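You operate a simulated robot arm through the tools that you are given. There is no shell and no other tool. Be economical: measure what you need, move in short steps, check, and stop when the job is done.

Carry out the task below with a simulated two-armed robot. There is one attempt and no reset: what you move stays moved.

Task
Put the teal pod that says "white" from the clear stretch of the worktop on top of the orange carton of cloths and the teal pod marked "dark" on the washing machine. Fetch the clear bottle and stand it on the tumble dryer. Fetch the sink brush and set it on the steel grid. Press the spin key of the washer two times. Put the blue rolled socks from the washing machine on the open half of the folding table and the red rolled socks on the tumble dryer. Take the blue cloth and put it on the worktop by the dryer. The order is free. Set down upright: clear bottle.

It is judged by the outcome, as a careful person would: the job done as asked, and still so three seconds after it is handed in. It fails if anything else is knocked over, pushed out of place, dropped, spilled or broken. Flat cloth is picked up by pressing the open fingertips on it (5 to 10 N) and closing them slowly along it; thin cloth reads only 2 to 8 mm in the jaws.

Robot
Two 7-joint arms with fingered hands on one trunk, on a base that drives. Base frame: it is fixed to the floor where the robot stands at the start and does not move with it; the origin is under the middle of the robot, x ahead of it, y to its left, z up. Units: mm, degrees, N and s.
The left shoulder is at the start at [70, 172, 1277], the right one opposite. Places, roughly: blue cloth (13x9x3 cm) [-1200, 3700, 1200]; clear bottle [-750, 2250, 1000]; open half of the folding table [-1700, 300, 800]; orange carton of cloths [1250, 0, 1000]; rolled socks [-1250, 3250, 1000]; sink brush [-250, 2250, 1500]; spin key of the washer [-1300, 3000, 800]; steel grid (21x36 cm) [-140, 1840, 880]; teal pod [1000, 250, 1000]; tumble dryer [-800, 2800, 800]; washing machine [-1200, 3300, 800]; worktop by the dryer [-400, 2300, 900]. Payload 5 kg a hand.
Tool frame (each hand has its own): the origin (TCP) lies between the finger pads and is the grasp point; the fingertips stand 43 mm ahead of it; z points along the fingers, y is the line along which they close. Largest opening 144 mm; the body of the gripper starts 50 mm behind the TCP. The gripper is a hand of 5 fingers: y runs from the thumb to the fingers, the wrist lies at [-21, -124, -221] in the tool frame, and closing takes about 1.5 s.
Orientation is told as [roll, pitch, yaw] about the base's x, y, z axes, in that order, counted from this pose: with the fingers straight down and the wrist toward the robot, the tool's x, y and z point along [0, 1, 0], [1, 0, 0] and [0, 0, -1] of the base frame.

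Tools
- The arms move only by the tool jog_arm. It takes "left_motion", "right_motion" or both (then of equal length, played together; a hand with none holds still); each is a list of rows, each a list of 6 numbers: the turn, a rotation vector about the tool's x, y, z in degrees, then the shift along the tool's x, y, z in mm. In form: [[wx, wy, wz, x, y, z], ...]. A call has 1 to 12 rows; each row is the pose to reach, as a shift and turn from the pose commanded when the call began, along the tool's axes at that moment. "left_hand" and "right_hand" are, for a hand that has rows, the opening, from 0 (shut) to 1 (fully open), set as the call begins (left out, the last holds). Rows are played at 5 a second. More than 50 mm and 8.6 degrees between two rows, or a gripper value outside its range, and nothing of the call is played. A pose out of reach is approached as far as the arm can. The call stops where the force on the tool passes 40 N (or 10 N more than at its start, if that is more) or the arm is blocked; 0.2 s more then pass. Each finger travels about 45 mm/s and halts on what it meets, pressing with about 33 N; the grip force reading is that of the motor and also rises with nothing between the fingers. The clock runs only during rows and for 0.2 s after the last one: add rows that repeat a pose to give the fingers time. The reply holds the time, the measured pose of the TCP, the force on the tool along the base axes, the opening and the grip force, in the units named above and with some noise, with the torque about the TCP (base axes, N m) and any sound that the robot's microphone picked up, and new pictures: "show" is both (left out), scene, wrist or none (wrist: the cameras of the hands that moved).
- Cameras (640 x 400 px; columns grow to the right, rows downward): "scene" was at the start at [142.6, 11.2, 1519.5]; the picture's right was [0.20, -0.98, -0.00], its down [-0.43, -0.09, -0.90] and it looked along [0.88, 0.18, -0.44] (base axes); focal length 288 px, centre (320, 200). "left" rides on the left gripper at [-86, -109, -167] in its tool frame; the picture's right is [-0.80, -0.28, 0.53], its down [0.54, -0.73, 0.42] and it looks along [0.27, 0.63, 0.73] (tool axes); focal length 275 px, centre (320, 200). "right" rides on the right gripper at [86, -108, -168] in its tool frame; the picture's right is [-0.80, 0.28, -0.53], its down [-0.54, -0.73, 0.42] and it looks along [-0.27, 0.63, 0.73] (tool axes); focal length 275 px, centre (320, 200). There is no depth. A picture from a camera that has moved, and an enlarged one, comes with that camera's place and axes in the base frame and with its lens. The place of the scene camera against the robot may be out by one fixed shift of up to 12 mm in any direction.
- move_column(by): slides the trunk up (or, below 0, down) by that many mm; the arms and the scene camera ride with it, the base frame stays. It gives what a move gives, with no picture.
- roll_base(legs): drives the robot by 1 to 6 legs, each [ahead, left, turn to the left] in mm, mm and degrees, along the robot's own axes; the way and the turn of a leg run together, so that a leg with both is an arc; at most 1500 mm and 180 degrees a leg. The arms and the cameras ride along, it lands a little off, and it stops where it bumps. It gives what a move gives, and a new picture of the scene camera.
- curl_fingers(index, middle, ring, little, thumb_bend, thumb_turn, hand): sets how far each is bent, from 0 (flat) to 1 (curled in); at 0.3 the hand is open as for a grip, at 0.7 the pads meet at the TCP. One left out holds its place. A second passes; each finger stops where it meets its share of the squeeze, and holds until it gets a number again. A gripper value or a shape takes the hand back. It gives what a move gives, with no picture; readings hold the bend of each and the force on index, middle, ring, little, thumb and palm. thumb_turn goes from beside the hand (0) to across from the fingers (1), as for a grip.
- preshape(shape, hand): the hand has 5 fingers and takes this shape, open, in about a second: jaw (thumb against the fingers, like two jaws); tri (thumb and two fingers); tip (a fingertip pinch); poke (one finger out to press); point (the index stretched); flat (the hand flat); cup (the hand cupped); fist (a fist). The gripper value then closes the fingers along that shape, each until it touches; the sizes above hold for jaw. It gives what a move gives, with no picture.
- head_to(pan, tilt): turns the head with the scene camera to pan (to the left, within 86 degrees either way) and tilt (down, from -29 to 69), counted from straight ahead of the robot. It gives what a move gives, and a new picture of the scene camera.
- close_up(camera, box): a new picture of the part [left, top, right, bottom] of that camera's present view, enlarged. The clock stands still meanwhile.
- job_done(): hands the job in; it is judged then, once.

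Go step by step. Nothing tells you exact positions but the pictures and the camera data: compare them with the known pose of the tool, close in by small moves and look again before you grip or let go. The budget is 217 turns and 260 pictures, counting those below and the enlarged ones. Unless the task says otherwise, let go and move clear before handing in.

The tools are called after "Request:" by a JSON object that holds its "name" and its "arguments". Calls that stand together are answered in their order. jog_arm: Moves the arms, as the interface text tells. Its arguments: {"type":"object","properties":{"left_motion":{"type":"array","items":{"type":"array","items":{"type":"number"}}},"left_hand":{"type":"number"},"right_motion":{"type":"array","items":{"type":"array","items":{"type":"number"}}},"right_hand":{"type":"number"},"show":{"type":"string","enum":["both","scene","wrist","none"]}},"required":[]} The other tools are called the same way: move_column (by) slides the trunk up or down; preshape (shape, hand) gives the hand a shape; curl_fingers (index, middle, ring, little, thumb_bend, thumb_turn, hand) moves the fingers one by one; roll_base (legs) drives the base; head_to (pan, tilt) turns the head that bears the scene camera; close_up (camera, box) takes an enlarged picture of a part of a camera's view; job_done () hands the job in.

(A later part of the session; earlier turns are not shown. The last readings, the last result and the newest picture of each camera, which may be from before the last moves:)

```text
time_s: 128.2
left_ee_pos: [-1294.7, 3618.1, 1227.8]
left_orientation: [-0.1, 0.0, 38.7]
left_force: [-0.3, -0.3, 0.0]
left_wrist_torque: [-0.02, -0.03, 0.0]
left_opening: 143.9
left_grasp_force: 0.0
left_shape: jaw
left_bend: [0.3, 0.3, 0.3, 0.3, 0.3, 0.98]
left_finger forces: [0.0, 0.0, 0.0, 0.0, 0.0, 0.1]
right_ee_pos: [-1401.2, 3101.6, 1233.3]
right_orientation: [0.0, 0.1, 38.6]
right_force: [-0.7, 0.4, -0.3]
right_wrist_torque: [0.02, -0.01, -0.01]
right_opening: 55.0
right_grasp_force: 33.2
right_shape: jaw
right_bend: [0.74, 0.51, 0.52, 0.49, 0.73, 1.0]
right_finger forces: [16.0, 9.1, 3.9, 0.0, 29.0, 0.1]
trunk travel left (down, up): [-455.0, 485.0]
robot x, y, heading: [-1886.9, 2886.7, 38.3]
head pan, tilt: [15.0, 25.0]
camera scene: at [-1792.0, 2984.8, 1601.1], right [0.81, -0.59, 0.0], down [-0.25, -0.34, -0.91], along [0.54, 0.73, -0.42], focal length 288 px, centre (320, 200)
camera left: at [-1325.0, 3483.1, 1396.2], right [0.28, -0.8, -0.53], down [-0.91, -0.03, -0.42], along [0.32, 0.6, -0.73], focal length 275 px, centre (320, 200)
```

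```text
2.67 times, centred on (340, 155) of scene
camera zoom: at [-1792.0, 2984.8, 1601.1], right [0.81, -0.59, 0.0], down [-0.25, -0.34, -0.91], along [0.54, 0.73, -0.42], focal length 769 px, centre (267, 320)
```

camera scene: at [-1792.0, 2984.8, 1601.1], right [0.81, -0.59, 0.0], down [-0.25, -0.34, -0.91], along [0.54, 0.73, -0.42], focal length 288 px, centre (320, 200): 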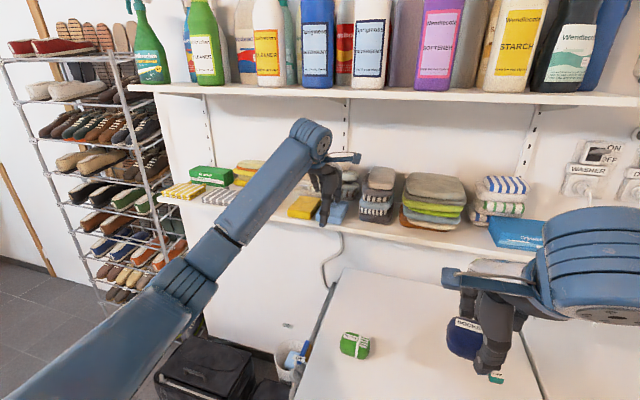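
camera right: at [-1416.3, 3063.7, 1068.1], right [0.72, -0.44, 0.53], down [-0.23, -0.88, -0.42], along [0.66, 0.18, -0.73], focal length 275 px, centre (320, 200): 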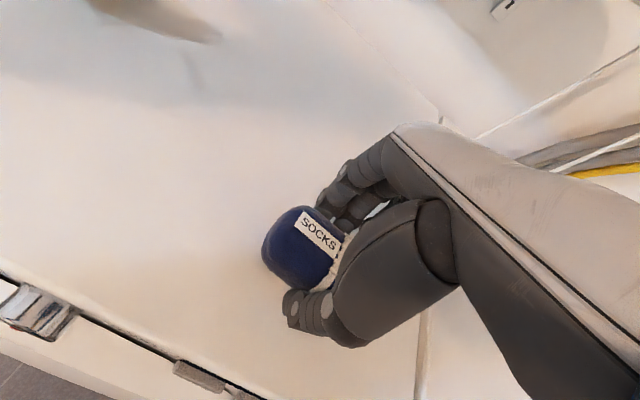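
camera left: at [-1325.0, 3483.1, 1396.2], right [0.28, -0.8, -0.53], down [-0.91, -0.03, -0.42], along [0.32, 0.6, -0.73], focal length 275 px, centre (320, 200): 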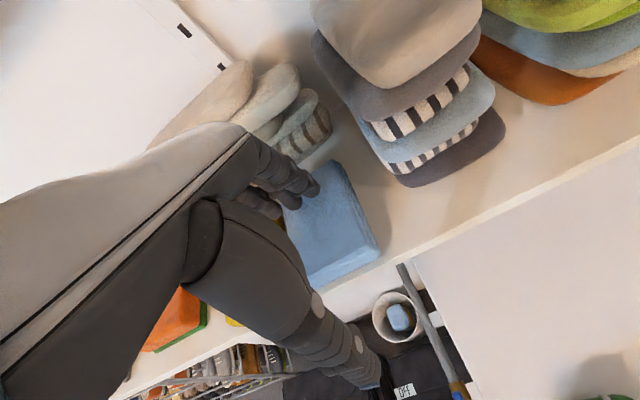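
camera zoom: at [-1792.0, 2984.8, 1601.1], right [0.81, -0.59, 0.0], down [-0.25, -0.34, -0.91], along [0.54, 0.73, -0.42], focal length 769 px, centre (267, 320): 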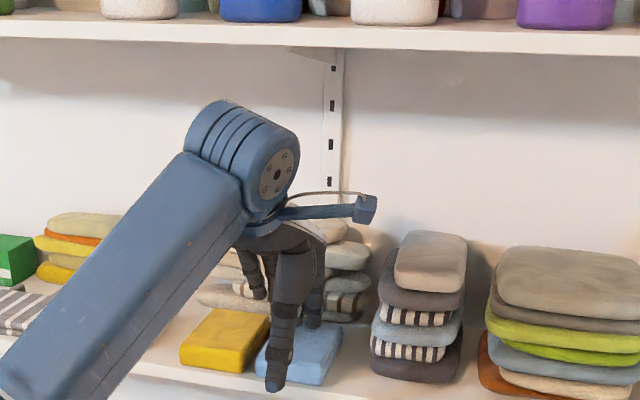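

Request:
{"name": "jog_arm", "arguments": {"left_motion": [[0, 0, 0, 0, 20, 0], [0, 0, 0, 0, 40, 0], [0, 0, 0, 0, 55, 0], [0, 0, 0, 0, 68, 0], [0, 0, 0, 0, 68, 0]], "show": "wrist"}}

Request:
{"name": "close_up", "arguments": {"camera": "scene", "box": [270, 150, 430, 250]}}

```text
time_s: 129.3
left_ee_pos: [-1251.0, 3653.7, 1233.5]
left_orientation: [0.2, 0.0, 38.6]
left_force: [-30.6, -27.5, 7.8]
left_wrist_torque: [1.22, -1.25, 0.49]
left_opening: 140.3
left_grasp_force: 0.1
left_shape: jaw
left_bend: [0.3, 0.4, 0.31, 0.3, 0.3, 0.98]
left_finger forces: [0.0, 38.9, 2.1, 0.0, 0.1, 0.0]
right_ee_pos: [-1408.4, 3096.8, 1236.7]
right_orientation: [0.0, -0.1, 38.8]
right_force: [1.2, 1.1, -0.2]
right_wrist_torque: [0.01, 0.03, -0.02]
right_opening: 55.0
right_grasp_force: 33.4
right_shape: jaw
right_bend: [0.74, 0.51, 0.52, 0.49, 0.73, 1.0]
right_finger forces: [16.1, 9.0, 3.8, 0.0, 29.0, 0.0]
trunk travel left (down, up): [-455.0, 485.0]
robot x, y, heading: [-1887.3, 2889.2, 38.9]
head pan, tilt: [15.0, 25.0]
stopped in row 5 (left hand): the force on the tool passed its limit at 42 N (the readings are from after the stop); the commanded pose is now the measured one
camera left: at [-1280.5, 3518.8, 1401.2], right [0.27, -0.8, -0.54], down [-0.91, -0.03, -0.42], along [0.32, 0.6, -0.73], focal length 275 px, centre (320, 200)
```

left: 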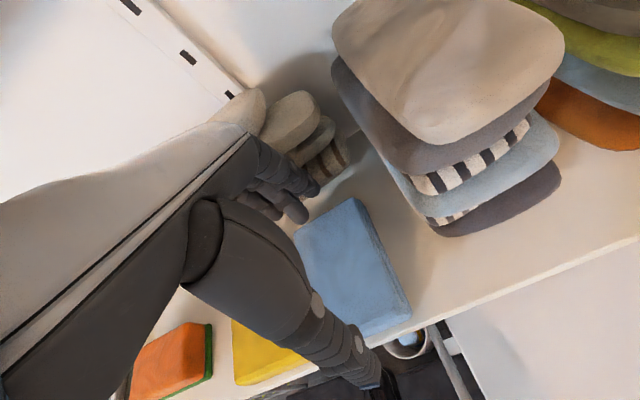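

```text
4.00 times, centred on (350, 200) of scene
camera zoom: at [-1799.3, 2978.2, 1601.9], right [0.81, -0.59, 0.0], down [-0.25, -0.34, -0.91], along [0.54, 0.73, -0.42], focal length 1153 px, centre (200, 200)
```

zoom: 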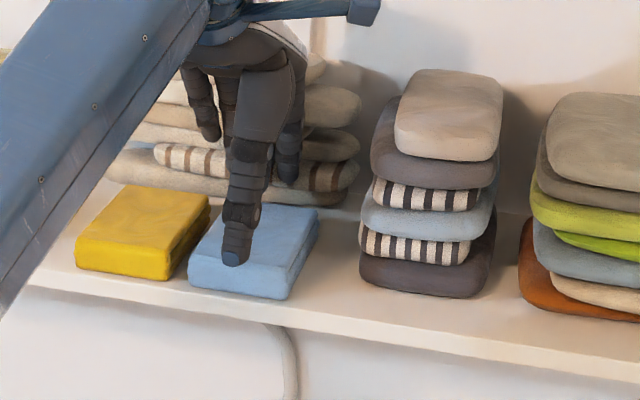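

The fingers met the beige stack behind (it looks unmoved), so there isn't room behind the cloth. I'll back off, narrow the jaws, and use the press-and-close method on top of the cloth.

Request:
{"name": "jog_arm", "arguments": {"left_motion": [[0, 0, 0, 0, -20, -2], [0, 0, 0, 0, -45, -2], [0, 0, 0, 0, -45, -2]], "show": "none"}}

Request:
{"name": "jog_arm", "arguments": {"left_motion": [[0, 0, 0, 0, 0, 0], [0, 0, 0, 0, 0, 0], [0, 0, 0, 0, 0, 0], [0, 0, 0, 0, 0, 0], [0, 0, 0, 0, 20, 0], [0, 0, 0, 0, 45, 0], [0, 0, 0, 0, 45, 0]], "left_hand": 0.45, "show": "both"}}

Request:
{"name": "close_up", "arguments": {"camera": "scene", "box": [270, 150, 430, 250]}}

```text
time_s: 130.1
left_ee_pos: [-1279.1, 3630.3, 1228.5]
left_orientation: [0.0, 0.1, 38.7]
left_force: [0.5, -0.1, 0.1]
left_wrist_torque: [0.01, 0.04, 0.01]
left_opening: 144.2
left_grasp_force: 0.1
left_shape: jaw
left_bend: [0.3, 0.3, 0.3, 0.3, 0.3, 0.98]
left_finger forces: [0.1, 0.0, 0.0, 0.1, 0.0, 0.1]
right_ee_pos: [-1402.0, 3102.1, 1233.6]
right_orientation: [-0.1, 0.0, 38.7]
right_force: [-0.3, -0.3, 0.3]
right_wrist_torque: [-0.01, 0.03, 0.01]
right_opening: 55.0
right_grasp_force: 32.9
right_shape: jaw
right_bend: [0.74, 0.51, 0.52, 0.49, 0.73, 1.0]
right_finger forces: [16.0, 9.1, 3.8, 0.1, 29.0, 0.1]
trunk travel left (down, up): [-455.0, 485.0]
robot x, y, heading: [-1890.3, 2880.3, 38.7]
head pan, tilt: [15.0, 25.0]
```

```text
time_s: 131.7
left_ee_pos: [-1245.2, 3658.9, 1229.3]
left_orientation: [0.0, 0.2, 38.8]
left_force: [-4.8, -5.2, 0.0]
left_wrist_torque: [0.13, -0.13, 0.09]
left_opening: 63.6
left_grasp_force: 0.1
left_shape: jaw
left_bend: [0.74, 0.49, 0.44, 0.42, 0.72, 1.0]
left_finger forces: [0.0, 7.0, 0.1, 0.0, 0.0, 0.2]
right_ee_pos: [-1403.3, 3101.7, 1233.0]
right_orientation: [-0.1, 0.1, 38.7]
right_force: [0.1, -0.2, -0.5]
right_wrist_torque: [0.0, -0.01, -0.01]
right_opening: 55.0
right_grasp_force: 33.3
right_shape: jaw
right_bend: [0.74, 0.51, 0.52, 0.49, 0.73, 1.0]
right_finger forces: [16.0, 9.1, 3.9, 0.0, 29.0, 0.0]
trunk travel left (down, up): [-455.0, 485.0]
robot x, y, heading: [-1888.2, 2887.8, 38.9]
head pan, tilt: [15.0, 25.0]
camera scene: at [-1793.6, 2983.9, 1601.1], right [0.81, -0.59, 0.0], down [-0.25, -0.34, -0.91], along [0.54, 0.73, -0.42], focal length 288 px, centre (320, 200)
camera left: at [-1273.8, 3523.8, 1397.4], right [0.27, -0.8, -0.53], down [-0.91, -0.03, -0.42], along [0.32, 0.6, -0.73], focal length 275 px, centre (320, 200)
```

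scene: 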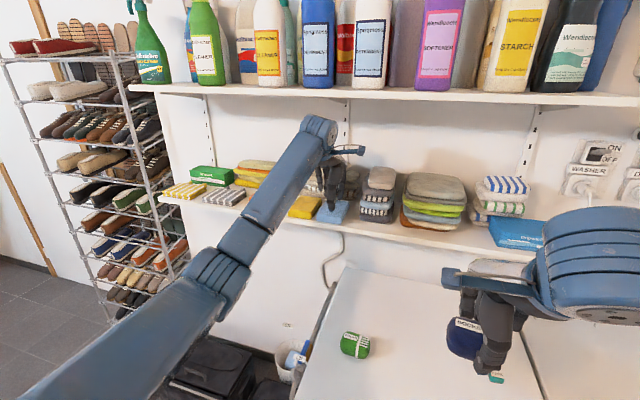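
left: 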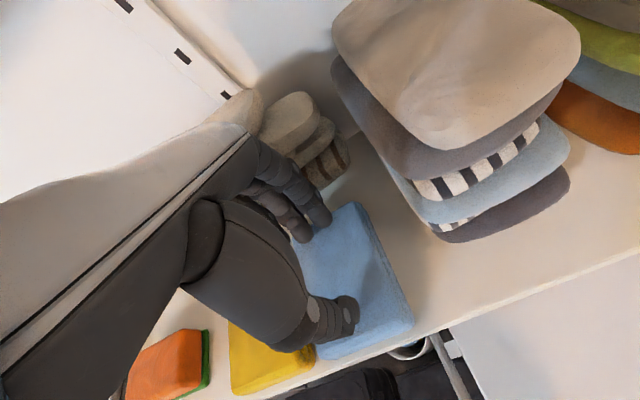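

```text
4.00 times, centred on (350, 200) of scene
camera zoom: at [-1793.6, 2983.9, 1601.1], right [0.81, -0.59, 0.0], down [-0.25, -0.34, -0.91], along [0.54, 0.73, -0.42], focal length 1153 px, centre (200, 200)
```

zoom: 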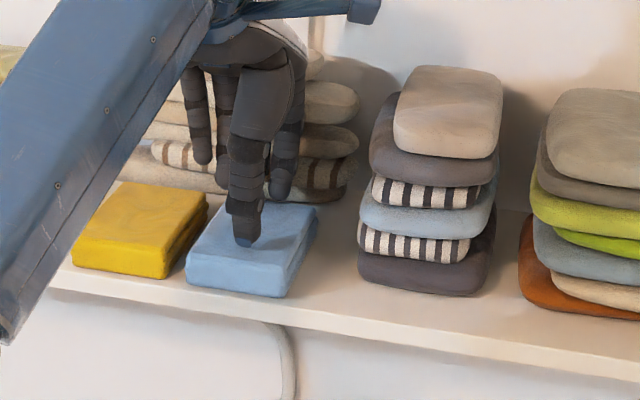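

Request:
{"name": "jog_arm", "arguments": {"left_motion": [[0, 0, 0, 0, -20, -5], [0, 0, 0, 0, -30, -10], [0, 0, 0, 0, -30, -10]], "show": "none"}}

Request:
{"name": "preshape", "arguments": {"shape": "tip", "hand": "left"}}

Request:
{"name": "jog_arm", "arguments": {"left_motion": [[0, 0, 0, 0, 0, 0], [0, 0, 0, 0, 0, 0], [0, 0, 0, 0, 10, 0], [0, 0, 0, 0, 20, 0], [0, 0, 0, 0, 20, 0]], "left_hand": 0.5, "show": "wrist"}}

Request:
{"name": "close_up", "arguments": {"camera": "scene", "box": [270, 150, 430, 250]}}

```text
time_s: 132.5
left_ee_pos: [-1267.2, 3640.0, 1237.6]
left_orientation: [0.1, 0.3, 38.7]
left_force: [0.0, 0.4, -0.1]
left_wrist_torque: [0.01, 0.01, 0.01]
left_opening: 65.0
left_grasp_force: 0.2
left_shape: jaw
left_bend: [0.74, 0.47, 0.44, 0.42, 0.72, 1.0]
left_finger forces: [0.0, 0.0, 0.0, 0.0, 0.0, 0.0]
right_ee_pos: [-1402.2, 3102.5, 1232.8]
right_orientation: [0.0, 0.1, 38.6]
right_force: [-0.2, -0.1, -0.1]
right_wrist_torque: [0.01, 0.0, -0.02]
right_opening: 54.8
right_grasp_force: 32.6
right_shape: jaw
right_bend: [0.74, 0.51, 0.52, 0.49, 0.73, 1.0]
right_finger forces: [16.1, 9.2, 3.9, 0.0, 29.0, 0.1]
trunk travel left (down, up): [-455.0, 485.0]
robot x, y, heading: [-1890.8, 2885.6, 38.7]
head pan, tilt: [15.0, 25.0]
```

```text
time_s: 133.4
left_ee_pos: [-1267.2, 3640.7, 1238.8]
left_orientation: [0.0, 0.2, 38.7]
left_force: [-0.7, -0.2, -0.4]
left_wrist_torque: [-0.01, 0.03, 0.0]
left_opening: 143.7
left_grasp_force: 0.0
left_shape: tip
left_bend: [0.3, 0.98, 0.99, 0.99, 0.3, 0.98]
left_finger forces: [0.0, 0.1, 0.0, 0.0, 0.0, 0.0]
right_ee_pos: [-1401.9, 3101.9, 1232.6]
right_orientation: [0.0, 0.1, 38.7]
right_force: [-0.5, -0.5, -1.3]
right_wrist_torque: [0.01, 0.02, 0.02]
right_opening: 55.2
right_grasp_force: 32.8
right_shape: jaw
right_bend: [0.74, 0.51, 0.52, 0.49, 0.73, 1.0]
right_finger forces: [16.1, 9.0, 3.7, 0.1, 29.0, 0.0]
trunk travel left (down, up): [-455.0, 485.0]
robot x, y, heading: [-1888.3, 2883.9, 38.7]
head pan, tilt: [15.0, 25.0]
```

```text
time_s: 134.6
left_ee_pos: [-1252.8, 3653.1, 1238.1]
left_orientation: [0.2, 0.2, 38.6]
left_force: [-0.7, 0.4, 0.2]
left_wrist_torque: [0.0, 0.0, -0.01]
left_opening: 72.7
left_grasp_force: 0.0
left_shape: tip
left_bend: [0.73, 0.98, 0.99, 0.99, 0.7, 1.0]
left_finger forces: [0.0, 0.0, 0.0, 0.0, 0.0, 0.0]
right_ee_pos: [-1402.6, 3102.4, 1232.9]
right_orientation: [0.0, 0.1, 38.8]
right_force: [-1.1, -0.2, -1.7]
right_wrist_torque: [0.02, -0.02, 0.01]
right_opening: 55.1
right_grasp_force: 33.0
right_shape: jaw
right_bend: [0.74, 0.51, 0.52, 0.49, 0.73, 1.0]
right_finger forces: [16.1, 9.0, 3.9, 0.0, 28.9, 0.0]
trunk travel left (down, up): [-455.0, 485.0]
robot x, y, heading: [-1887.0, 2886.2, 38.7]
head pan, tilt: [15.0, 25.0]
camera left: at [-1281.0, 3518.5, 1406.9], right [0.27, -0.8, -0.53], down [-0.91, -0.03, -0.42], along [0.32, 0.6, -0.73], focal length 275 px, centre (320, 200)
```

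left: 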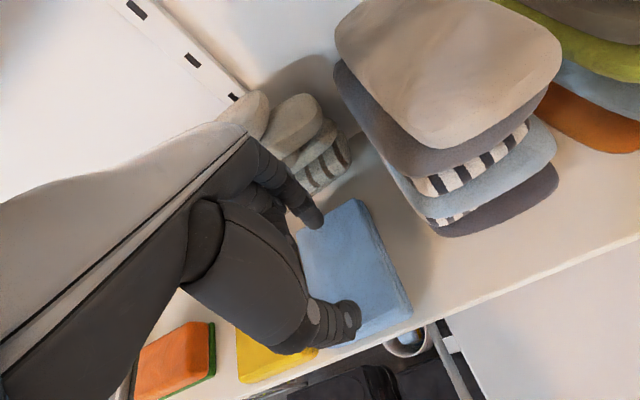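

```text
4.00 times, centred on (350, 200) of scene
camera zoom: at [-1792.5, 2984.3, 1601.0], right [0.81, -0.59, 0.0], down [-0.25, -0.34, -0.91], along [0.54, 0.73, -0.42], focal length 1153 px, centre (200, 200)
```

zoom: 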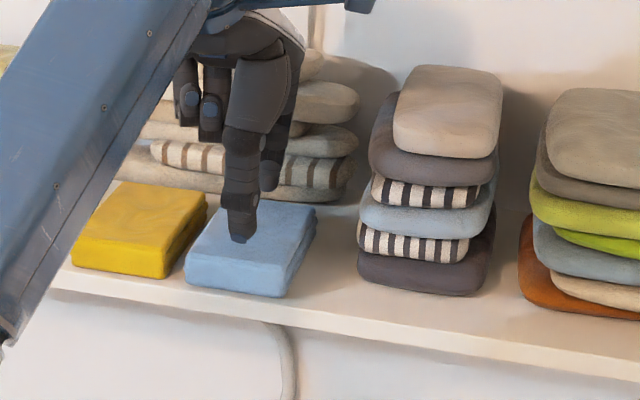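

The pinch shape clears the stack. I'll lower until it presses with 5–10 N.

Request:
{"name": "jog_arm", "arguments": {"left_motion": [[0, 0, 0, 0, 0, 10], [0, 0, 0, 0, 0, 16], [0, 0, 0, 0, 0, 20], [0, 0, 0, 0, 0, 22], [0, 0, 0, 0, 0, 22]], "show": "none"}}

Request:
{"name": "jog_arm", "arguments": {"left_motion": [[0, 0, 0, 0, 0, 2], [0, 0, 0, 0, 0, 4], [0, 0, 0, 0, 0, 4]], "show": "none"}}

```text
time_s: 135.8
left_ee_pos: [-1253.2, 3649.9, 1223.8]
left_orientation: [0.0, -0.1, 38.6]
left_force: [1.9, 2.8, 36.4]
left_wrist_torque: [-0.24, 0.08, 0.02]
left_opening: 74.2
left_grasp_force: 0.1
left_shape: tip
left_bend: [0.73, 0.98, 0.99, 0.99, 0.72, 1.0]
left_finger forces: [14.5, 0.0, 0.0, 0.1, 21.6, 0.0]
right_ee_pos: [-1405.4, 3098.2, 1233.8]
right_orientation: [0.1, -0.1, 38.7]
right_force: [0.6, 0.5, -0.5]
right_wrist_torque: [0.0, 0.02, 0.0]
right_opening: 54.8
right_grasp_force: 32.9
right_shape: jaw
right_bend: [0.74, 0.51, 0.52, 0.49, 0.73, 1.0]
right_finger forces: [16.1, 9.2, 3.8, 0.0, 29.0, 0.0]
trunk travel left (down, up): [-455.0, 485.0]
robot x, y, heading: [-1888.7, 2885.9, 39.0]
head pan, tilt: [15.0, 25.0]
```

```text
time_s: 136.1
left_ee_pos: [-1251.3, 3651.8, 1220.9]
left_orientation: [-0.1, -0.1, 38.7]
left_force: [-2.2, -3.4, 14.4]
left_wrist_torque: [-0.33, 0.17, -0.04]
left_opening: 21.3
left_grasp_force: 32.9
left_shape: tip
left_bend: [0.73, 1.0, 1.0, 1.0, 0.79, 1.0]
left_finger forces: [0.0, 0.1, 0.0, 0.0, 0.1, 0.0]
right_ee_pos: [-1402.2, 3101.4, 1231.7]
right_orientation: [0.0, 0.0, 38.7]
right_force: [1.3, 0.7, -1.1]
right_wrist_torque: [-0.08, 0.08, 0.04]
right_opening: 54.6
right_grasp_force: 32.8
right_shape: jaw
right_bend: [0.74, 0.51, 0.52, 0.49, 0.73, 1.0]
right_finger forces: [16.1, 9.2, 3.9, 0.0, 29.0, 0.0]
trunk travel left (down, up): [-455.0, 485.0]
robot x, y, heading: [-1890.6, 2883.7, 39.1]
head pan, tilt: [15.0, 25.0]
stopped in row 1 (left hand): the force on the tool passed its limit at 50 N (the readings are from after the stop); the commanded pose is now the measured one
```

Request:
{"name": "close_up", "arguments": {"camera": "scene", "box": [270, 150, 430, 250]}}

Request:
{"name": "close_up", "arguments": {"camera": "left", "box": [160, 100, 480, 400]}}

```text
4.00 times, centred on (350, 200) of scene
camera zoom: at [-1792.4, 2984.0, 1600.3], right [0.81, -0.59, 0.0], down [-0.25, -0.34, -0.91], along [0.54, 0.73, -0.42], focal length 1153 px, centre (200, 200)
```

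zoom: 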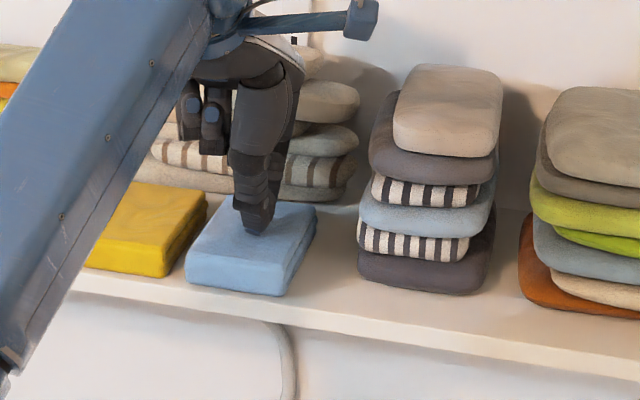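

```text
1.33 times, centred on (320, 250) of left
camera zoom: at [-1282.1, 3517.0, 1388.6], right [0.28, -0.8, -0.53], down [-0.91, -0.03, -0.42], along [0.32, 0.6, -0.73], focal length 367 px, centre (320, 133)
```

zoom: 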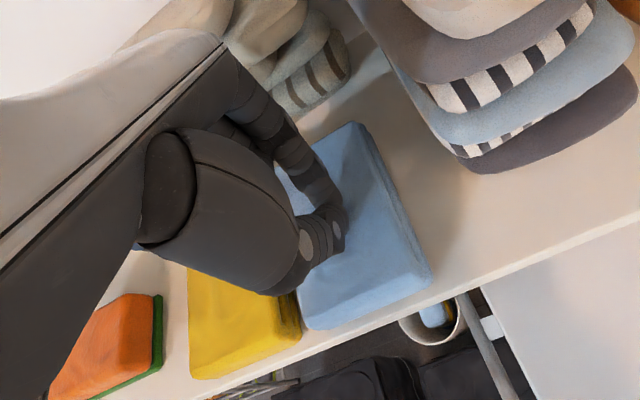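

The fingers closed to 21 mm with grip force. I'll lift slightly to see whether the cloth follows.

Request:
{"name": "jog_arm", "arguments": {"left_motion": [[0, 0, 0, 0, 0, -5], [0, 0, 0, 0, 0, -12], [0, 0, 0, 0, 0, -18], [0, 0, 0, 0, 0, -18]], "left_hand": 0, "show": "none"}}

Request:
{"name": "close_up", "arguments": {"camera": "scene", "box": [270, 150, 430, 250]}}

```text
time_s: 137.1
left_ee_pos: [-1251.0, 3652.8, 1235.2]
left_orientation: [-0.1, 0.2, 38.6]
left_force: [-0.5, -0.4, -0.4]
left_wrist_torque: [0.05, 0.01, 0.03]
left_opening: 19.5
left_grasp_force: 32.7
left_shape: tip
left_bend: [0.73, 1.0, 1.0, 1.0, 0.78, 1.0]
left_finger forces: [0.0, 0.0, 0.0, 0.0, 0.0, 0.0]
right_ee_pos: [-1402.3, 3101.4, 1232.8]
right_orientation: [0.0, 0.1, 38.8]
right_force: [0.1, -0.6, -1.2]
right_wrist_torque: [-0.02, 0.01, 0.0]
right_opening: 54.8
right_grasp_force: 32.8
right_shape: jaw
right_bend: [0.74, 0.51, 0.52, 0.49, 0.73, 1.0]
right_finger forces: [16.1, 9.1, 3.8, 0.0, 29.0, 0.0]
trunk travel left (down, up): [-455.0, 485.0]
robot x, y, heading: [-1886.3, 2884.0, 38.5]
head pan, tilt: [15.0, 25.0]
```

```text
4.00 times, centred on (350, 200) of scene
camera zoom: at [-1792.1, 2984.5, 1601.0], right [0.81, -0.59, 0.0], down [-0.25, -0.34, -0.91], along [0.54, 0.73, -0.42], focal length 1153 px, centre (200, 200)
```

zoom: 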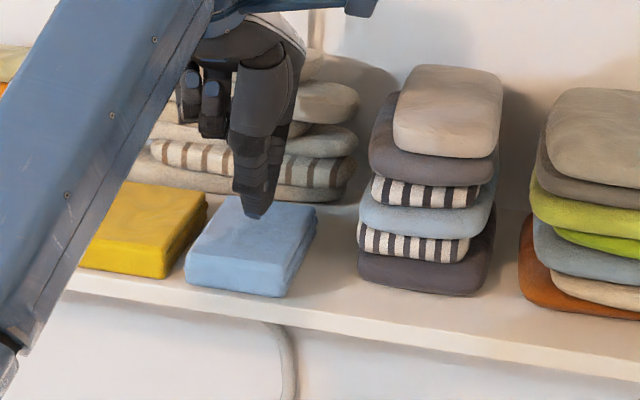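

It didn't follow; it behaves as a firm block. I'll press lightly with the closed fingertips and drag it forward so there's room behind it.

Request:
{"name": "jog_arm", "arguments": {"left_motion": [[0, 0, 0, 0, 0, 8], [0, 0, 0, 0, 0, 13], [0, 0, 0, 0, 0, 15], [0, 0, 0, 0, 0, 15]], "show": "none"}}

```text
time_s: 138.1
left_ee_pos: [-1251.5, 3652.1, 1221.3]
left_orientation: [-0.1, 0.2, 38.7]
left_force: [-0.2, 0.4, 0.3]
left_wrist_torque: [0.0, 0.01, -0.02]
left_opening: 19.4
left_grasp_force: 32.4
left_shape: tip
left_bend: [0.73, 1.0, 1.0, 1.0, 0.78, 1.0]
left_finger forces: [0.0, 0.0, 0.1, 0.0, 0.0, 0.0]
right_ee_pos: [-1402.6, 3102.1, 1232.9]
right_orientation: [0.0, 0.1, 38.7]
right_force: [-0.2, 0.1, -0.7]
right_wrist_torque: [0.02, 0.02, -0.04]
right_opening: 55.1
right_grasp_force: 33.0
right_shape: jaw
right_bend: [0.74, 0.51, 0.52, 0.49, 0.73, 1.0]
right_finger forces: [16.1, 9.1, 3.8, 0.0, 28.9, 0.0]
trunk travel left (down, up): [-455.0, 485.0]
robot x, y, heading: [-1886.5, 2885.3, 38.8]
head pan, tilt: [15.0, 25.0]
```

Request:
{"name": "jog_arm", "arguments": {"left_motion": [[0, 0, 0, 0, 0, 2.5], [0, 0, 0, 0, 0, 4], [0, 0, 0, 0, 0, 4]], "show": "none"}}

```text
time_s: 138.9
left_ee_pos: [-1252.1, 3650.7, 1221.1]
left_orientation: [0.1, -0.1, 38.6]
left_force: [3.4, 4.8, 17.3]
left_wrist_torque: [0.17, -0.36, 0.06]
left_opening: 19.7
left_grasp_force: 33.1
left_shape: tip
left_bend: [0.73, 1.0, 1.0, 1.0, 0.78, 1.0]
left_finger forces: [0.0, 0.1, 0.1, 0.0, 0.1, 0.0]
right_ee_pos: [-1402.8, 3100.1, 1233.9]
right_orientation: [0.1, 0.1, 38.8]
right_force: [-0.7, 0.9, 0.1]
right_wrist_torque: [0.0, -0.02, 0.01]
right_opening: 55.2
right_grasp_force: 32.5
right_shape: jaw
right_bend: [0.74, 0.51, 0.52, 0.49, 0.73, 1.0]
right_finger forces: [16.1, 9.1, 3.8, 0.0, 29.0, 0.0]
trunk travel left (down, up): [-455.0, 485.0]
robot x, y, heading: [-1883.7, 2886.2, 38.7]
head pan, tilt: [15.0, 25.0]
```

Request:
{"name": "jog_arm", "arguments": {"left_motion": [[0, 0, 0, 0, -8, 0], [0, 0, 0, 0, -16, 0], [0, 0, 0, 0, -24, 0], [0, 0, 0, 0, -32, 0], [0, 0, 0, 0, -40, 0], [0, 0, 0, 0, -40, 0]], "show": "none"}}

Request:
{"name": "close_up", "arguments": {"camera": "scene", "box": [270, 150, 430, 250]}}

```text
time_s: 140.3
left_ee_pos: [-1284.6, 3623.9, 1220.1]
left_orientation: [0.0, 0.0, 38.7]
left_force: [7.8, 6.1, 29.8]
left_wrist_torque: [0.24, -0.65, 0.09]
left_opening: 20.1
left_grasp_force: 33.2
left_shape: tip
left_bend: [0.73, 1.0, 1.0, 1.0, 0.78, 1.0]
left_finger forces: [49.9, 0.0, 0.0, 0.0, 0.0, 0.0]
right_ee_pos: [-1404.0, 3099.7, 1233.5]
right_orientation: [0.0, -0.1, 38.7]
right_force: [0.6, 0.0, -0.1]
right_wrist_torque: [-0.04, 0.0, 0.01]
right_opening: 54.7
right_grasp_force: 33.2
right_shape: jaw
right_bend: [0.74, 0.51, 0.52, 0.49, 0.73, 1.0]
right_finger forces: [16.1, 9.1, 3.7, 0.0, 28.9, 0.0]
trunk travel left (down, up): [-455.0, 485.0]
robot x, y, heading: [-1887.4, 2890.6, 38.7]
head pan, tilt: [15.0, 25.0]
```

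```text
4.00 times, centred on (350, 200) of scene
camera zoom: at [-1793.4, 2982.0, 1601.4], right [0.81, -0.59, 0.0], down [-0.25, -0.34, -0.91], along [0.54, 0.73, -0.42], focal length 1153 px, centre (200, 200)
```

zoom: 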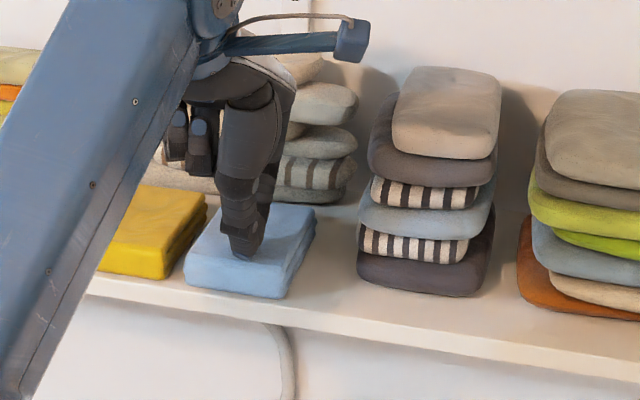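

Dragging barely moves it. The stack behind didn't budge at 39 N, so only the index finger (pinch shape) may fit behind the cloth near its right part, where the stack rounds off. I'll lift and open to 130 mm.

Request:
{"name": "jog_arm", "arguments": {"left_motion": [[0, 0, 0, 0, 0, -10], [0, 0, 0, 0, 0, -20], [0, 0, 0, -12, 0, -20], [0, 0, 0, -22, 0, -20], [0, 0, 0, -22, 0, -20], [0, 0, 0, -22, 0, -20], [0, 0, 0, -22, 0, -20], [0, 0, 0, -22, 0, -20], [0, 0, 0, -22, 0, -20]], "left_hand": 0.9, "show": "wrist"}}

Request:
{"name": "close_up", "arguments": {"camera": "left", "box": [240, 60, 480, 360]}}

Request:
{"name": "close_up", "arguments": {"camera": "scene", "box": [270, 150, 430, 250]}}

```text
time_s: 142.3
left_ee_pos: [-1268.4, 3609.8, 1236.9]
left_orientation: [0.0, 0.2, 38.7]
left_force: [-0.2, 0.1, -0.4]
left_wrist_torque: [0.03, -0.01, 0.0]
left_opening: 129.5
left_grasp_force: 0.1
left_shape: tip
left_bend: [0.31, 0.98, 0.99, 0.99, 0.39, 0.98]
left_finger forces: [0.0, 0.1, 0.1, 0.0, 0.0, 0.0]
right_ee_pos: [-1402.1, 3101.0, 1231.7]
right_orientation: [0.1, 0.2, 38.7]
right_force: [0.5, 0.1, -0.4]
right_wrist_torque: [0.01, 0.0, 0.05]
right_opening: 55.0
right_grasp_force: 33.2
right_shape: jaw
right_bend: [0.74, 0.51, 0.52, 0.49, 0.73, 1.0]
right_finger forces: [16.1, 9.0, 3.8, 0.0, 29.0, 0.0]
trunk travel left (down, up): [-455.0, 485.0]
robot x, y, heading: [-1885.7, 2883.4, 38.6]
head pan, tilt: [15.0, 25.0]
camera left: at [-1298.8, 3475.7, 1406.2], right [0.27, -0.8, -0.53], down [-0.91, -0.03, -0.42], along [0.32, 0.6, -0.73], focal length 275 px, centre (320, 200)
```

left: 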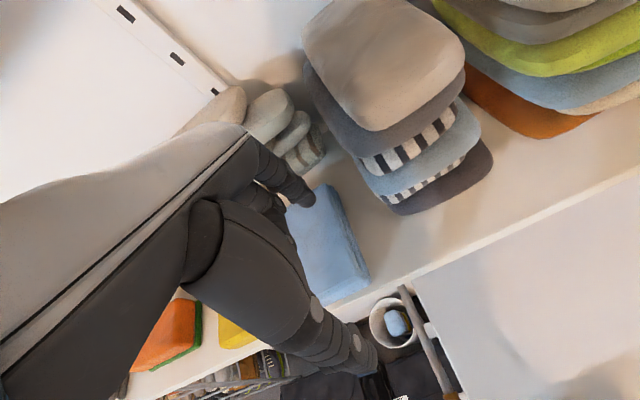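

```text
1.33 times, centred on (360, 210) of left
camera zoom: at [-1298.8, 3475.7, 1406.2], right [0.27, -0.8, -0.53], down [-0.91, -0.03, -0.42], along [0.32, 0.6, -0.73], focal length 367 px, centre (267, 187)
```

zoom: 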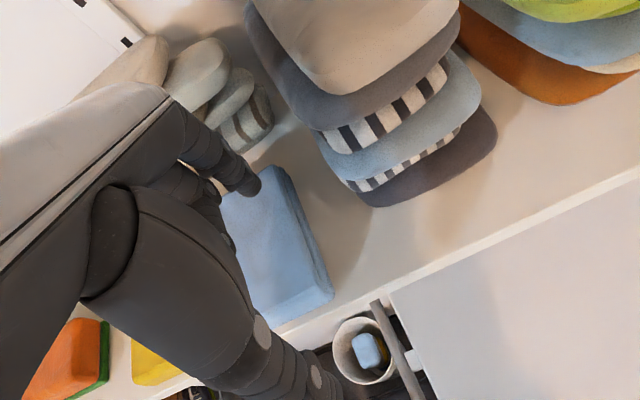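

```text
4.00 times, centred on (350, 200) of scene
camera zoom: at [-1792.0, 2984.1, 1601.0], right [0.81, -0.59, 0.0], down [-0.25, -0.34, -0.91], along [0.54, 0.73, -0.42], focal length 1153 px, centre (200, 200)
```

zoom: 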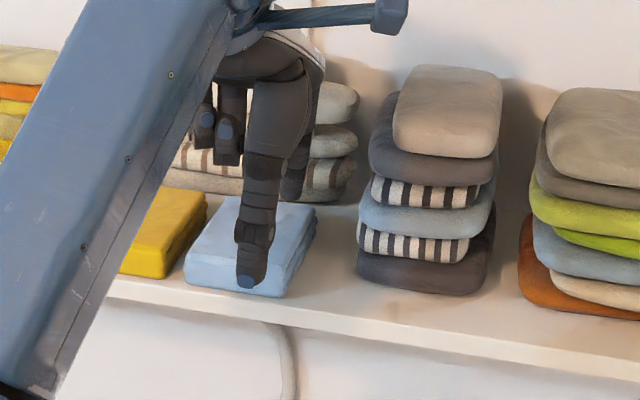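

Request:
{"name": "jog_arm", "arguments": {"left_motion": [[0, 0, 0, 6, 12, 0], [0, 0, 0, 9, 24, 0], [0, 0, 0, 9, 34, 0], [0, 0, 0, 9, 42, 0], [0, 0, 0, 9, 49, 0], [0, 0, 0, 9, 49, 0]], "show": "wrist"}}

Request:
{"name": "close_up", "arguments": {"camera": "left", "box": [240, 100, 400, 300]}}

Request:
{"name": "close_up", "arguments": {"camera": "scene", "box": [290, 165, 390, 230]}}

```text
time_s: 143.7
left_ee_pos: [-1237.5, 3647.9, 1237.3]
left_orientation: [0.0, 0.1, 38.5]
left_force: [0.5, 0.3, 0.4]
left_wrist_torque: [0.0, -0.05, -0.02]
left_opening: 129.7
left_grasp_force: 0.0
left_shape: tip
left_bend: [0.31, 0.98, 0.99, 0.99, 0.39, 0.98]
left_finger forces: [0.0, 0.0, 0.0, 0.1, 0.0, 0.0]
right_ee_pos: [-1401.5, 3102.9, 1232.9]
right_orientation: [0.1, 0.1, 38.7]
right_force: [0.6, -0.2, -0.5]
right_wrist_torque: [0.02, 0.02, -0.03]
right_opening: 54.8
right_grasp_force: 33.1
right_shape: jaw
right_bend: [0.74, 0.51, 0.52, 0.49, 0.73, 1.0]
right_finger forces: [16.0, 9.0, 3.8, 0.1, 28.9, 0.0]
trunk travel left (down, up): [-455.0, 485.0]
robot x, y, heading: [-1887.2, 2887.8, 38.8]
head pan, tilt: [15.0, 25.0]
camera left: at [-1266.4, 3513.0, 1405.7], right [0.27, -0.8, -0.53], down [-0.91, -0.03, -0.42], along [0.32, 0.6, -0.73], focal length 275 px, centre (320, 200)
```

left: 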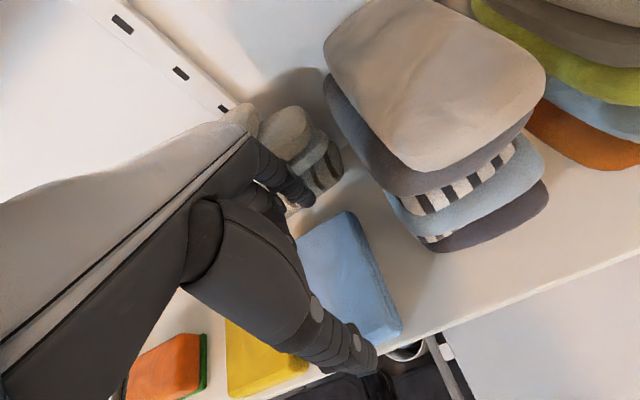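

```text
2.00 times, centred on (320, 200) of left
camera zoom: at [-1266.4, 3513.0, 1405.7], right [0.27, -0.8, -0.53], down [-0.91, -0.03, -0.42], along [0.32, 0.6, -0.73], focal length 551 px, centre (320, 200)
```

zoom: 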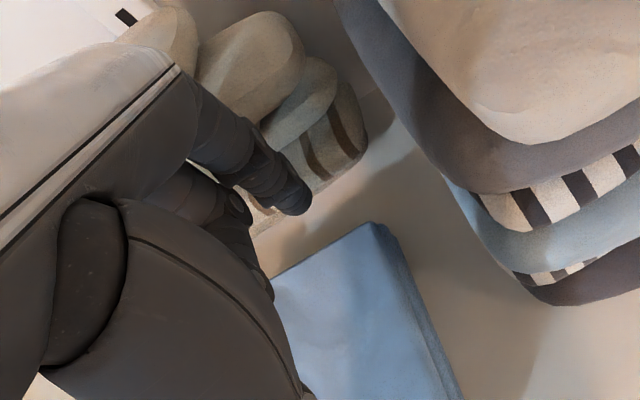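

```text
6.15 times, centred on (340, 198) of scene
camera zoom: at [-1792.1, 2984.3, 1601.0], right [0.81, -0.59, 0.0], down [-0.25, -0.34, -0.91], along [0.54, 0.73, -0.42], focal length 1774 px, centre (197, 215)
```

zoom: 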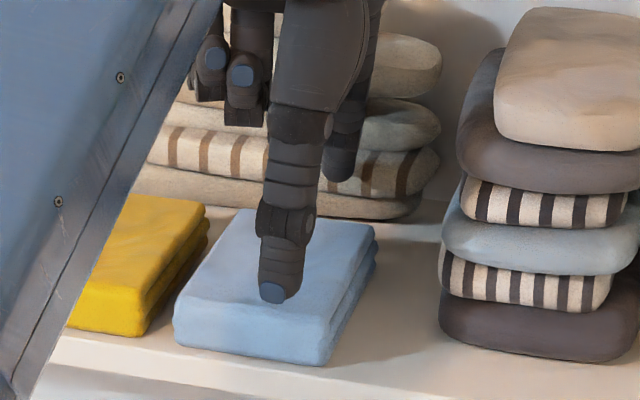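

Request:
{"name": "jog_arm", "arguments": {"left_motion": [[0, 0, 0, 0, 0, 8], [0, 0, 0, 0, 0, 16], [0, 0, 0, 0, 0, 24], [0, 0, 0, 0, 0, 30], [0, 0, 0, 0, 0, 30]], "show": "wrist"}}

Request:
{"name": "close_up", "arguments": {"camera": "scene", "box": [290, 165, 390, 230]}}

```text
time_s: 144.9
left_ee_pos: [-1236.6, 3648.5, 1207.8]
left_orientation: [0.0, 0.2, 38.6]
left_force: [-0.1, -0.4, 0.7]
left_wrist_torque: [0.0, 0.02, -0.03]
left_opening: 129.5
left_grasp_force: 0.1
left_shape: tip
left_bend: [0.31, 0.98, 0.99, 0.99, 0.39, 0.98]
left_finger forces: [0.1, 0.0, 0.0, 0.0, 0.4, 0.0]
right_ee_pos: [-1402.1, 3100.9, 1233.5]
right_orientation: [0.0, 0.1, 38.7]
right_force: [-0.2, 0.2, 0.0]
right_wrist_torque: [0.0, 0.03, 0.02]
right_opening: 54.8
right_grasp_force: 33.1
right_shape: jaw
right_bend: [0.74, 0.51, 0.52, 0.49, 0.73, 1.0]
right_finger forces: [16.2, 9.1, 3.8, 0.0, 29.0, 0.0]
trunk travel left (down, up): [-455.0, 485.0]
robot x, y, heading: [-1887.9, 2885.6, 38.4]
head pan, tilt: [15.0, 25.0]
camera left: at [-1266.5, 3513.2, 1375.7], right [0.27, -0.8, -0.53], down [-0.91, -0.03, -0.42], along [0.32, 0.6, -0.73], focal length 275 px, centre (320, 200)
```

left: 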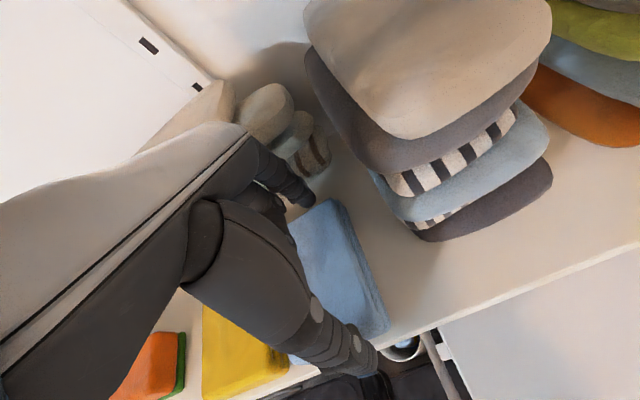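

```text
6.15 times, centred on (340, 198) of scene
camera zoom: at [-1792.1, 2984.3, 1601.0], right [0.81, -0.59, 0.0], down [-0.25, -0.34, -0.91], along [0.54, 0.73, -0.42], focal length 1774 px, centre (197, 215)
```

zoom: 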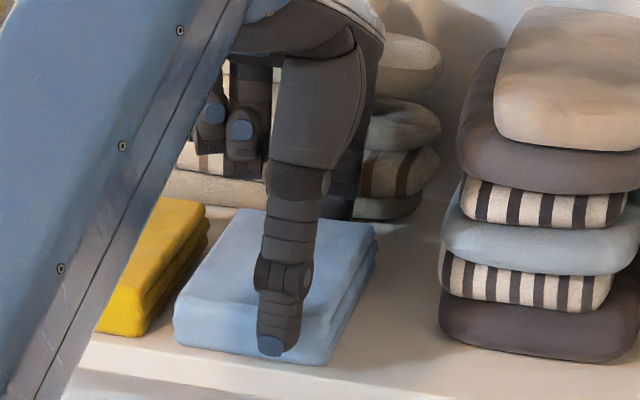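

Request:
{"name": "jog_arm", "arguments": {"left_motion": [[0, 0, 0, 0, -1, 5], [0, 0, 0, 0, -1, 10], [0, 0, 0, 0, -1, 14], [0, 0, 0, 0, -1, 14]], "show": "none"}}

Request:
{"name": "close_up", "arguments": {"camera": "scene", "box": [290, 165, 390, 230]}}

Request:
{"name": "close_up", "arguments": {"camera": "left", "box": [220, 120, 420, 370]}}

```text
time_s: 145.9
left_ee_pos: [-1237.9, 3646.7, 1194.2]
left_orientation: [0.0, 0.2, 38.6]
left_force: [0.3, -0.3, 0.9]
left_wrist_torque: [0.02, -0.04, 0.02]
left_opening: 129.7
left_grasp_force: 0.1
left_shape: tip
left_bend: [0.31, 0.98, 0.99, 0.99, 0.39, 0.98]
left_finger forces: [1.0, 0.0, 0.0, 0.0, 0.7, 0.0]
right_ee_pos: [-1402.0, 3101.3, 1231.8]
right_orientation: [0.0, 0.1, 38.7]
right_force: [0.1, 0.0, -1.5]
right_wrist_torque: [0.0, 0.01, 0.01]
right_opening: 54.7
right_grasp_force: 32.6
right_shape: jaw
right_bend: [0.74, 0.51, 0.52, 0.49, 0.73, 1.0]
right_finger forces: [16.1, 9.1, 3.8, 0.0, 29.0, 0.0]
trunk travel left (down, up): [-455.0, 485.0]
robot x, y, heading: [-1886.8, 2886.0, 38.6]
head pan, tilt: [15.0, 25.0]
```

```text
6.15 times, centred on (340, 198) of scene
camera zoom: at [-1792.1, 2984.2, 1601.0], right [0.81, -0.59, 0.0], down [-0.25, -0.34, -0.91], along [0.54, 0.73, -0.42], focal length 1774 px, centre (197, 215)
```

zoom: 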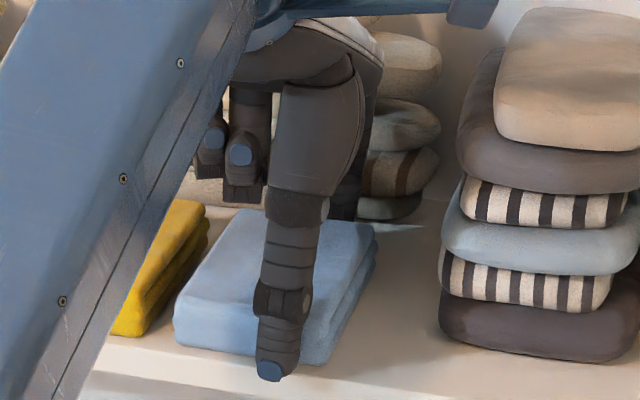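

```text
1.60 times, centred on (320, 245) of left
camera zoom: at [-1267.4, 3512.2, 1362.1], right [0.27, -0.8, -0.53], down [-0.91, -0.03, -0.42], along [0.32, 0.6, -0.73], focal length 440 px, centre (320, 128)
```

zoom: 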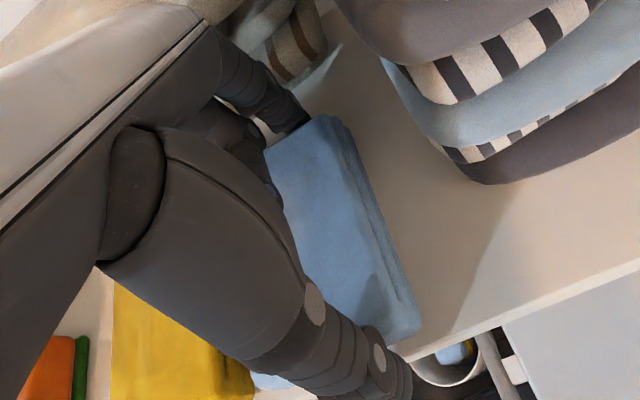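

Thumb in front, index behind, both just touching. I'll close.

Request:
{"name": "jog_arm", "arguments": {"left_motion": [[0, 0, 0, 0, 0, 0], [0, 0, 0, 0, 0, 0], [0, 0, 0, 0, 0, 0], [0, 0, 0, 0, 0, 0], [0, 0, 0, 0, 0, 0]], "left_hand": 0, "show": "none"}}

Request:
{"name": "close_up", "arguments": {"camera": "scene", "box": [290, 165, 390, 230]}}

Request:
{"name": "close_up", "arguments": {"camera": "left", "box": [220, 120, 420, 370]}}

```text
time_s: 147.1
left_ee_pos: [-1236.8, 3647.0, 1193.1]
left_orientation: [0.0, 0.2, 38.7]
left_force: [0.1, -0.4, -0.1]
left_wrist_torque: [0.01, -0.01, 0.01]
left_opening: 121.7
left_grasp_force: 32.4
left_shape: tip
left_bend: [0.29, 1.0, 1.0, 1.0, 0.46, 0.98]
left_finger forces: [35.9, 0.1, 0.0, 0.0, 36.1, 0.0]
right_ee_pos: [-1402.2, 3100.4, 1232.7]
right_orientation: [0.0, 0.1, 38.7]
right_force: [-0.3, 0.2, -0.1]
right_wrist_torque: [-0.01, -0.01, -0.01]
right_opening: 54.9
right_grasp_force: 33.2
right_shape: jaw
right_bend: [0.74, 0.51, 0.52, 0.49, 0.73, 1.0]
right_finger forces: [16.1, 9.1, 3.9, 0.0, 29.1, 0.1]
trunk travel left (down, up): [-455.0, 485.0]
robot x, y, heading: [-1885.6, 2881.5, 38.6]
head pan, tilt: [15.0, 25.0]
```

```text
6.15 times, centred on (340, 198) of scene
camera zoom: at [-1792.1, 2984.3, 1601.0], right [0.81, -0.59, 0.0], down [-0.25, -0.34, -0.91], along [0.54, 0.73, -0.42], focal length 1774 px, centre (197, 215)
```

zoom: 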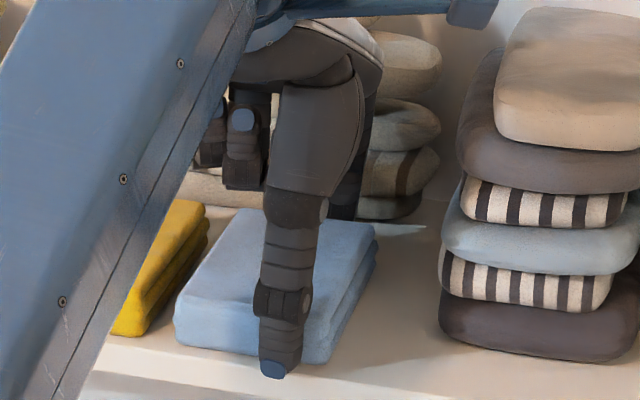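

```text
1.60 times, centred on (320, 245) of left
camera zoom: at [-1267.4, 3512.4, 1361.7], right [0.27, -0.8, -0.53], down [-0.91, -0.03, -0.42], along [0.32, 0.6, -0.73], focal length 440 px, centre (320, 128)
```

zoom: 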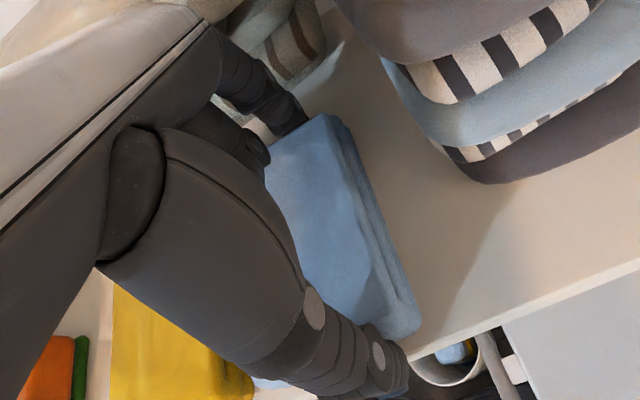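

Held, 36 N on both. I'll lift 30 mm, then draw it out.

Request:
{"name": "jog_arm", "arguments": {"left_motion": [[0, 0, 0, 0, 0, -8], [0, 0, 0, 0, 0, -16], [0, 0, 0, 0, 0, -25], [0, 0, 0, 0, -10, -32], [0, 0, 0, 0, -30, -35], [0, 0, 0, 0, -60, -35], [0, 0, 0, 0, -60, -35]], "show": "none"}}

Request:
{"name": "close_up", "arguments": {"camera": "scene", "box": [260, 150, 420, 250]}}

```text
time_s: 148.7
left_ee_pos: [-1283.9, 3608.7, 1227.6]
left_orientation: [-0.1, 0.3, 38.6]
left_force: [0.0, -0.3, -1.7]
left_wrist_torque: [0.0, 0.0, -0.02]
left_opening: 121.6
left_grasp_force: 32.9
left_shape: tip
left_bend: [0.29, 1.0, 1.0, 1.0, 0.46, 0.98]
left_finger forces: [35.7, 0.0, 0.1, 0.0, 36.0, 0.0]
right_ee_pos: [-1401.9, 3101.6, 1233.2]
right_orientation: [0.0, 0.0, 38.7]
right_force: [0.3, 1.1, -1.6]
right_wrist_torque: [0.02, 0.02, 0.01]
right_opening: 54.9
right_grasp_force: 33.7
right_shape: jaw
right_bend: [0.74, 0.51, 0.52, 0.49, 0.73, 1.0]
right_finger forces: [16.2, 9.1, 3.8, 0.1, 29.0, 0.0]
trunk travel left (down, up): [-455.0, 485.0]
robot x, y, heading: [-1889.0, 2887.8, 38.9]
head pan, tilt: [15.0, 25.0]
```

```text
4.00 times, centred on (340, 200) of scene
camera zoom: at [-1791.5, 2984.5, 1600.9], right [0.81, -0.59, 0.0], down [-0.25, -0.34, -0.91], along [0.54, 0.73, -0.42], focal length 1153 px, centre (240, 200)
```

zoom: 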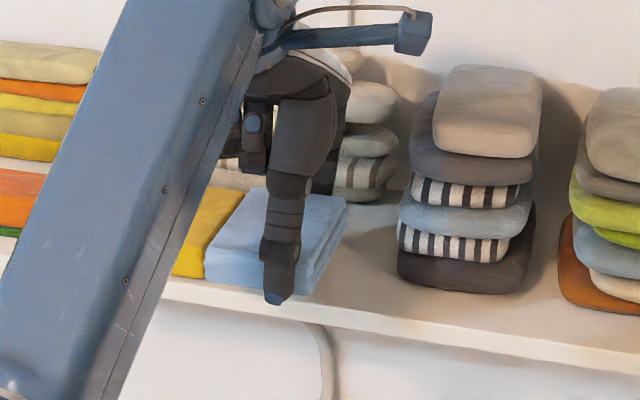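

The cloth came along. I'll draw it fully out, then back the base off.

Request:
{"name": "jog_arm", "arguments": {"left_motion": [[0, 0, 0, 0, -40, -5], [0, 0, 0, 0, -80, -10], [0, 0, 0, 0, -120, -15], [0, 0, 0, 0, -160, -20], [0, 0, 0, 0, -200, -20], [0, 0, 0, 0, -240, -20]], "show": "none"}}

Request:
{"name": "roll_base", "arguments": {"legs": [[-350, 0, 0]]}}

Request:
{"name": "close_up", "arguments": {"camera": "left", "box": [0, 0, 640, 400]}}

```text
time_s: 150.1
left_ee_pos: [-1474.0, 3458.0, 1249.6]
left_orientation: [0.0, 0.2, 38.5]
left_force: [-1.0, -0.7, -0.3]
left_wrist_torque: [0.03, -0.02, 0.03]
left_opening: 121.5
left_grasp_force: 33.4
left_shape: tip
left_bend: [0.29, 1.0, 1.0, 1.0, 0.46, 0.98]
left_finger forces: [35.5, 0.0, 0.0, 0.1, 35.8, 0.0]
right_ee_pos: [-1403.3, 3101.0, 1233.0]
right_orientation: [0.0, -0.1, 38.7]
right_force: [-0.9, 0.5, -0.1]
right_wrist_torque: [0.02, -0.05, 0.0]
right_opening: 54.9
right_grasp_force: 33.1
right_shape: jaw
right_bend: [0.74, 0.51, 0.52, 0.49, 0.73, 1.0]
right_finger forces: [16.2, 9.0, 3.8, 0.1, 29.0, 0.0]
trunk travel left (down, up): [-455.0, 485.0]
robot x, y, heading: [-1885.8, 2884.5, 38.9]
head pan, tilt: [15.0, 25.0]
```

```text
time_s: 152.4
left_ee_pos: [-1742.8, 3243.5, 1248.3]
left_orientation: [-0.1, 0.3, 38.7]
left_force: [0.0, 1.3, -0.4]
left_wrist_torque: [-0.01, 0.02, -0.01]
left_opening: 121.4
left_grasp_force: 33.4
left_shape: tip
left_bend: [0.29, 1.0, 1.0, 1.0, 0.46, 0.98]
left_finger forces: [35.5, 0.0, 0.0, 0.0, 35.7, 0.0]
right_ee_pos: [-1672.1, 2885.8, 1232.1]
right_orientation: [-0.1, 0.2, 38.7]
right_force: [-0.3, 0.8, -0.6]
right_wrist_torque: [-0.01, 0.04, 0.01]
right_opening: 54.7
right_grasp_force: 33.1
right_shape: jaw
right_bend: [0.74, 0.51, 0.52, 0.49, 0.73, 1.0]
right_finger forces: [16.1, 9.1, 3.8, 0.0, 29.0, 0.1]
trunk travel left (down, up): [-455.0, 485.0]
robot x, y, heading: [-2156.9, 2665.2, 38.4]
head pan, tilt: [15.0, 25.0]
camera scene: at [-2062.4, 2767.6, 1600.8], right [0.81, -0.59, 0.0], down [-0.25, -0.34, -0.91], along [0.54, 0.73, -0.42], focal length 288 px, centre (320, 200)
```

scene: 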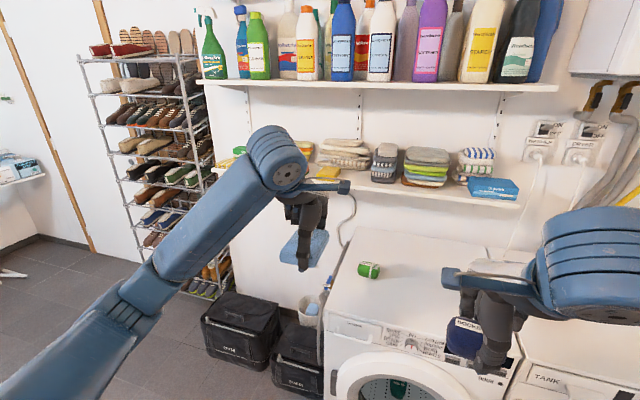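

```text
1.00 times, centred on (320, 200) of left (not enlarged: the box is as wide or as high as the picture)
camera zoom: at [-1772.0, 3109.1, 1416.7], right [0.27, -0.8, -0.53], down [-0.91, -0.03, -0.42], along [0.32, 0.6, -0.74], focal length 275 px, centre (320, 200)
```

zoom: 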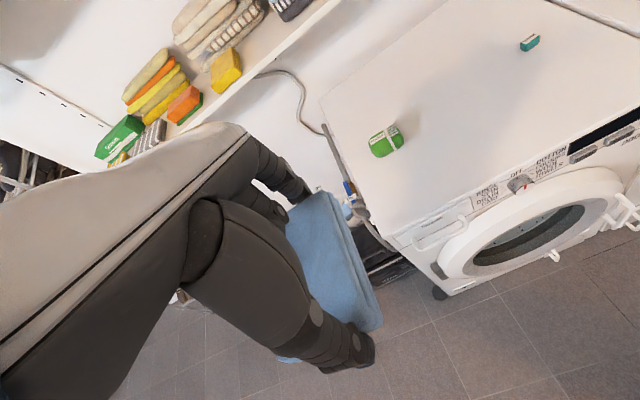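

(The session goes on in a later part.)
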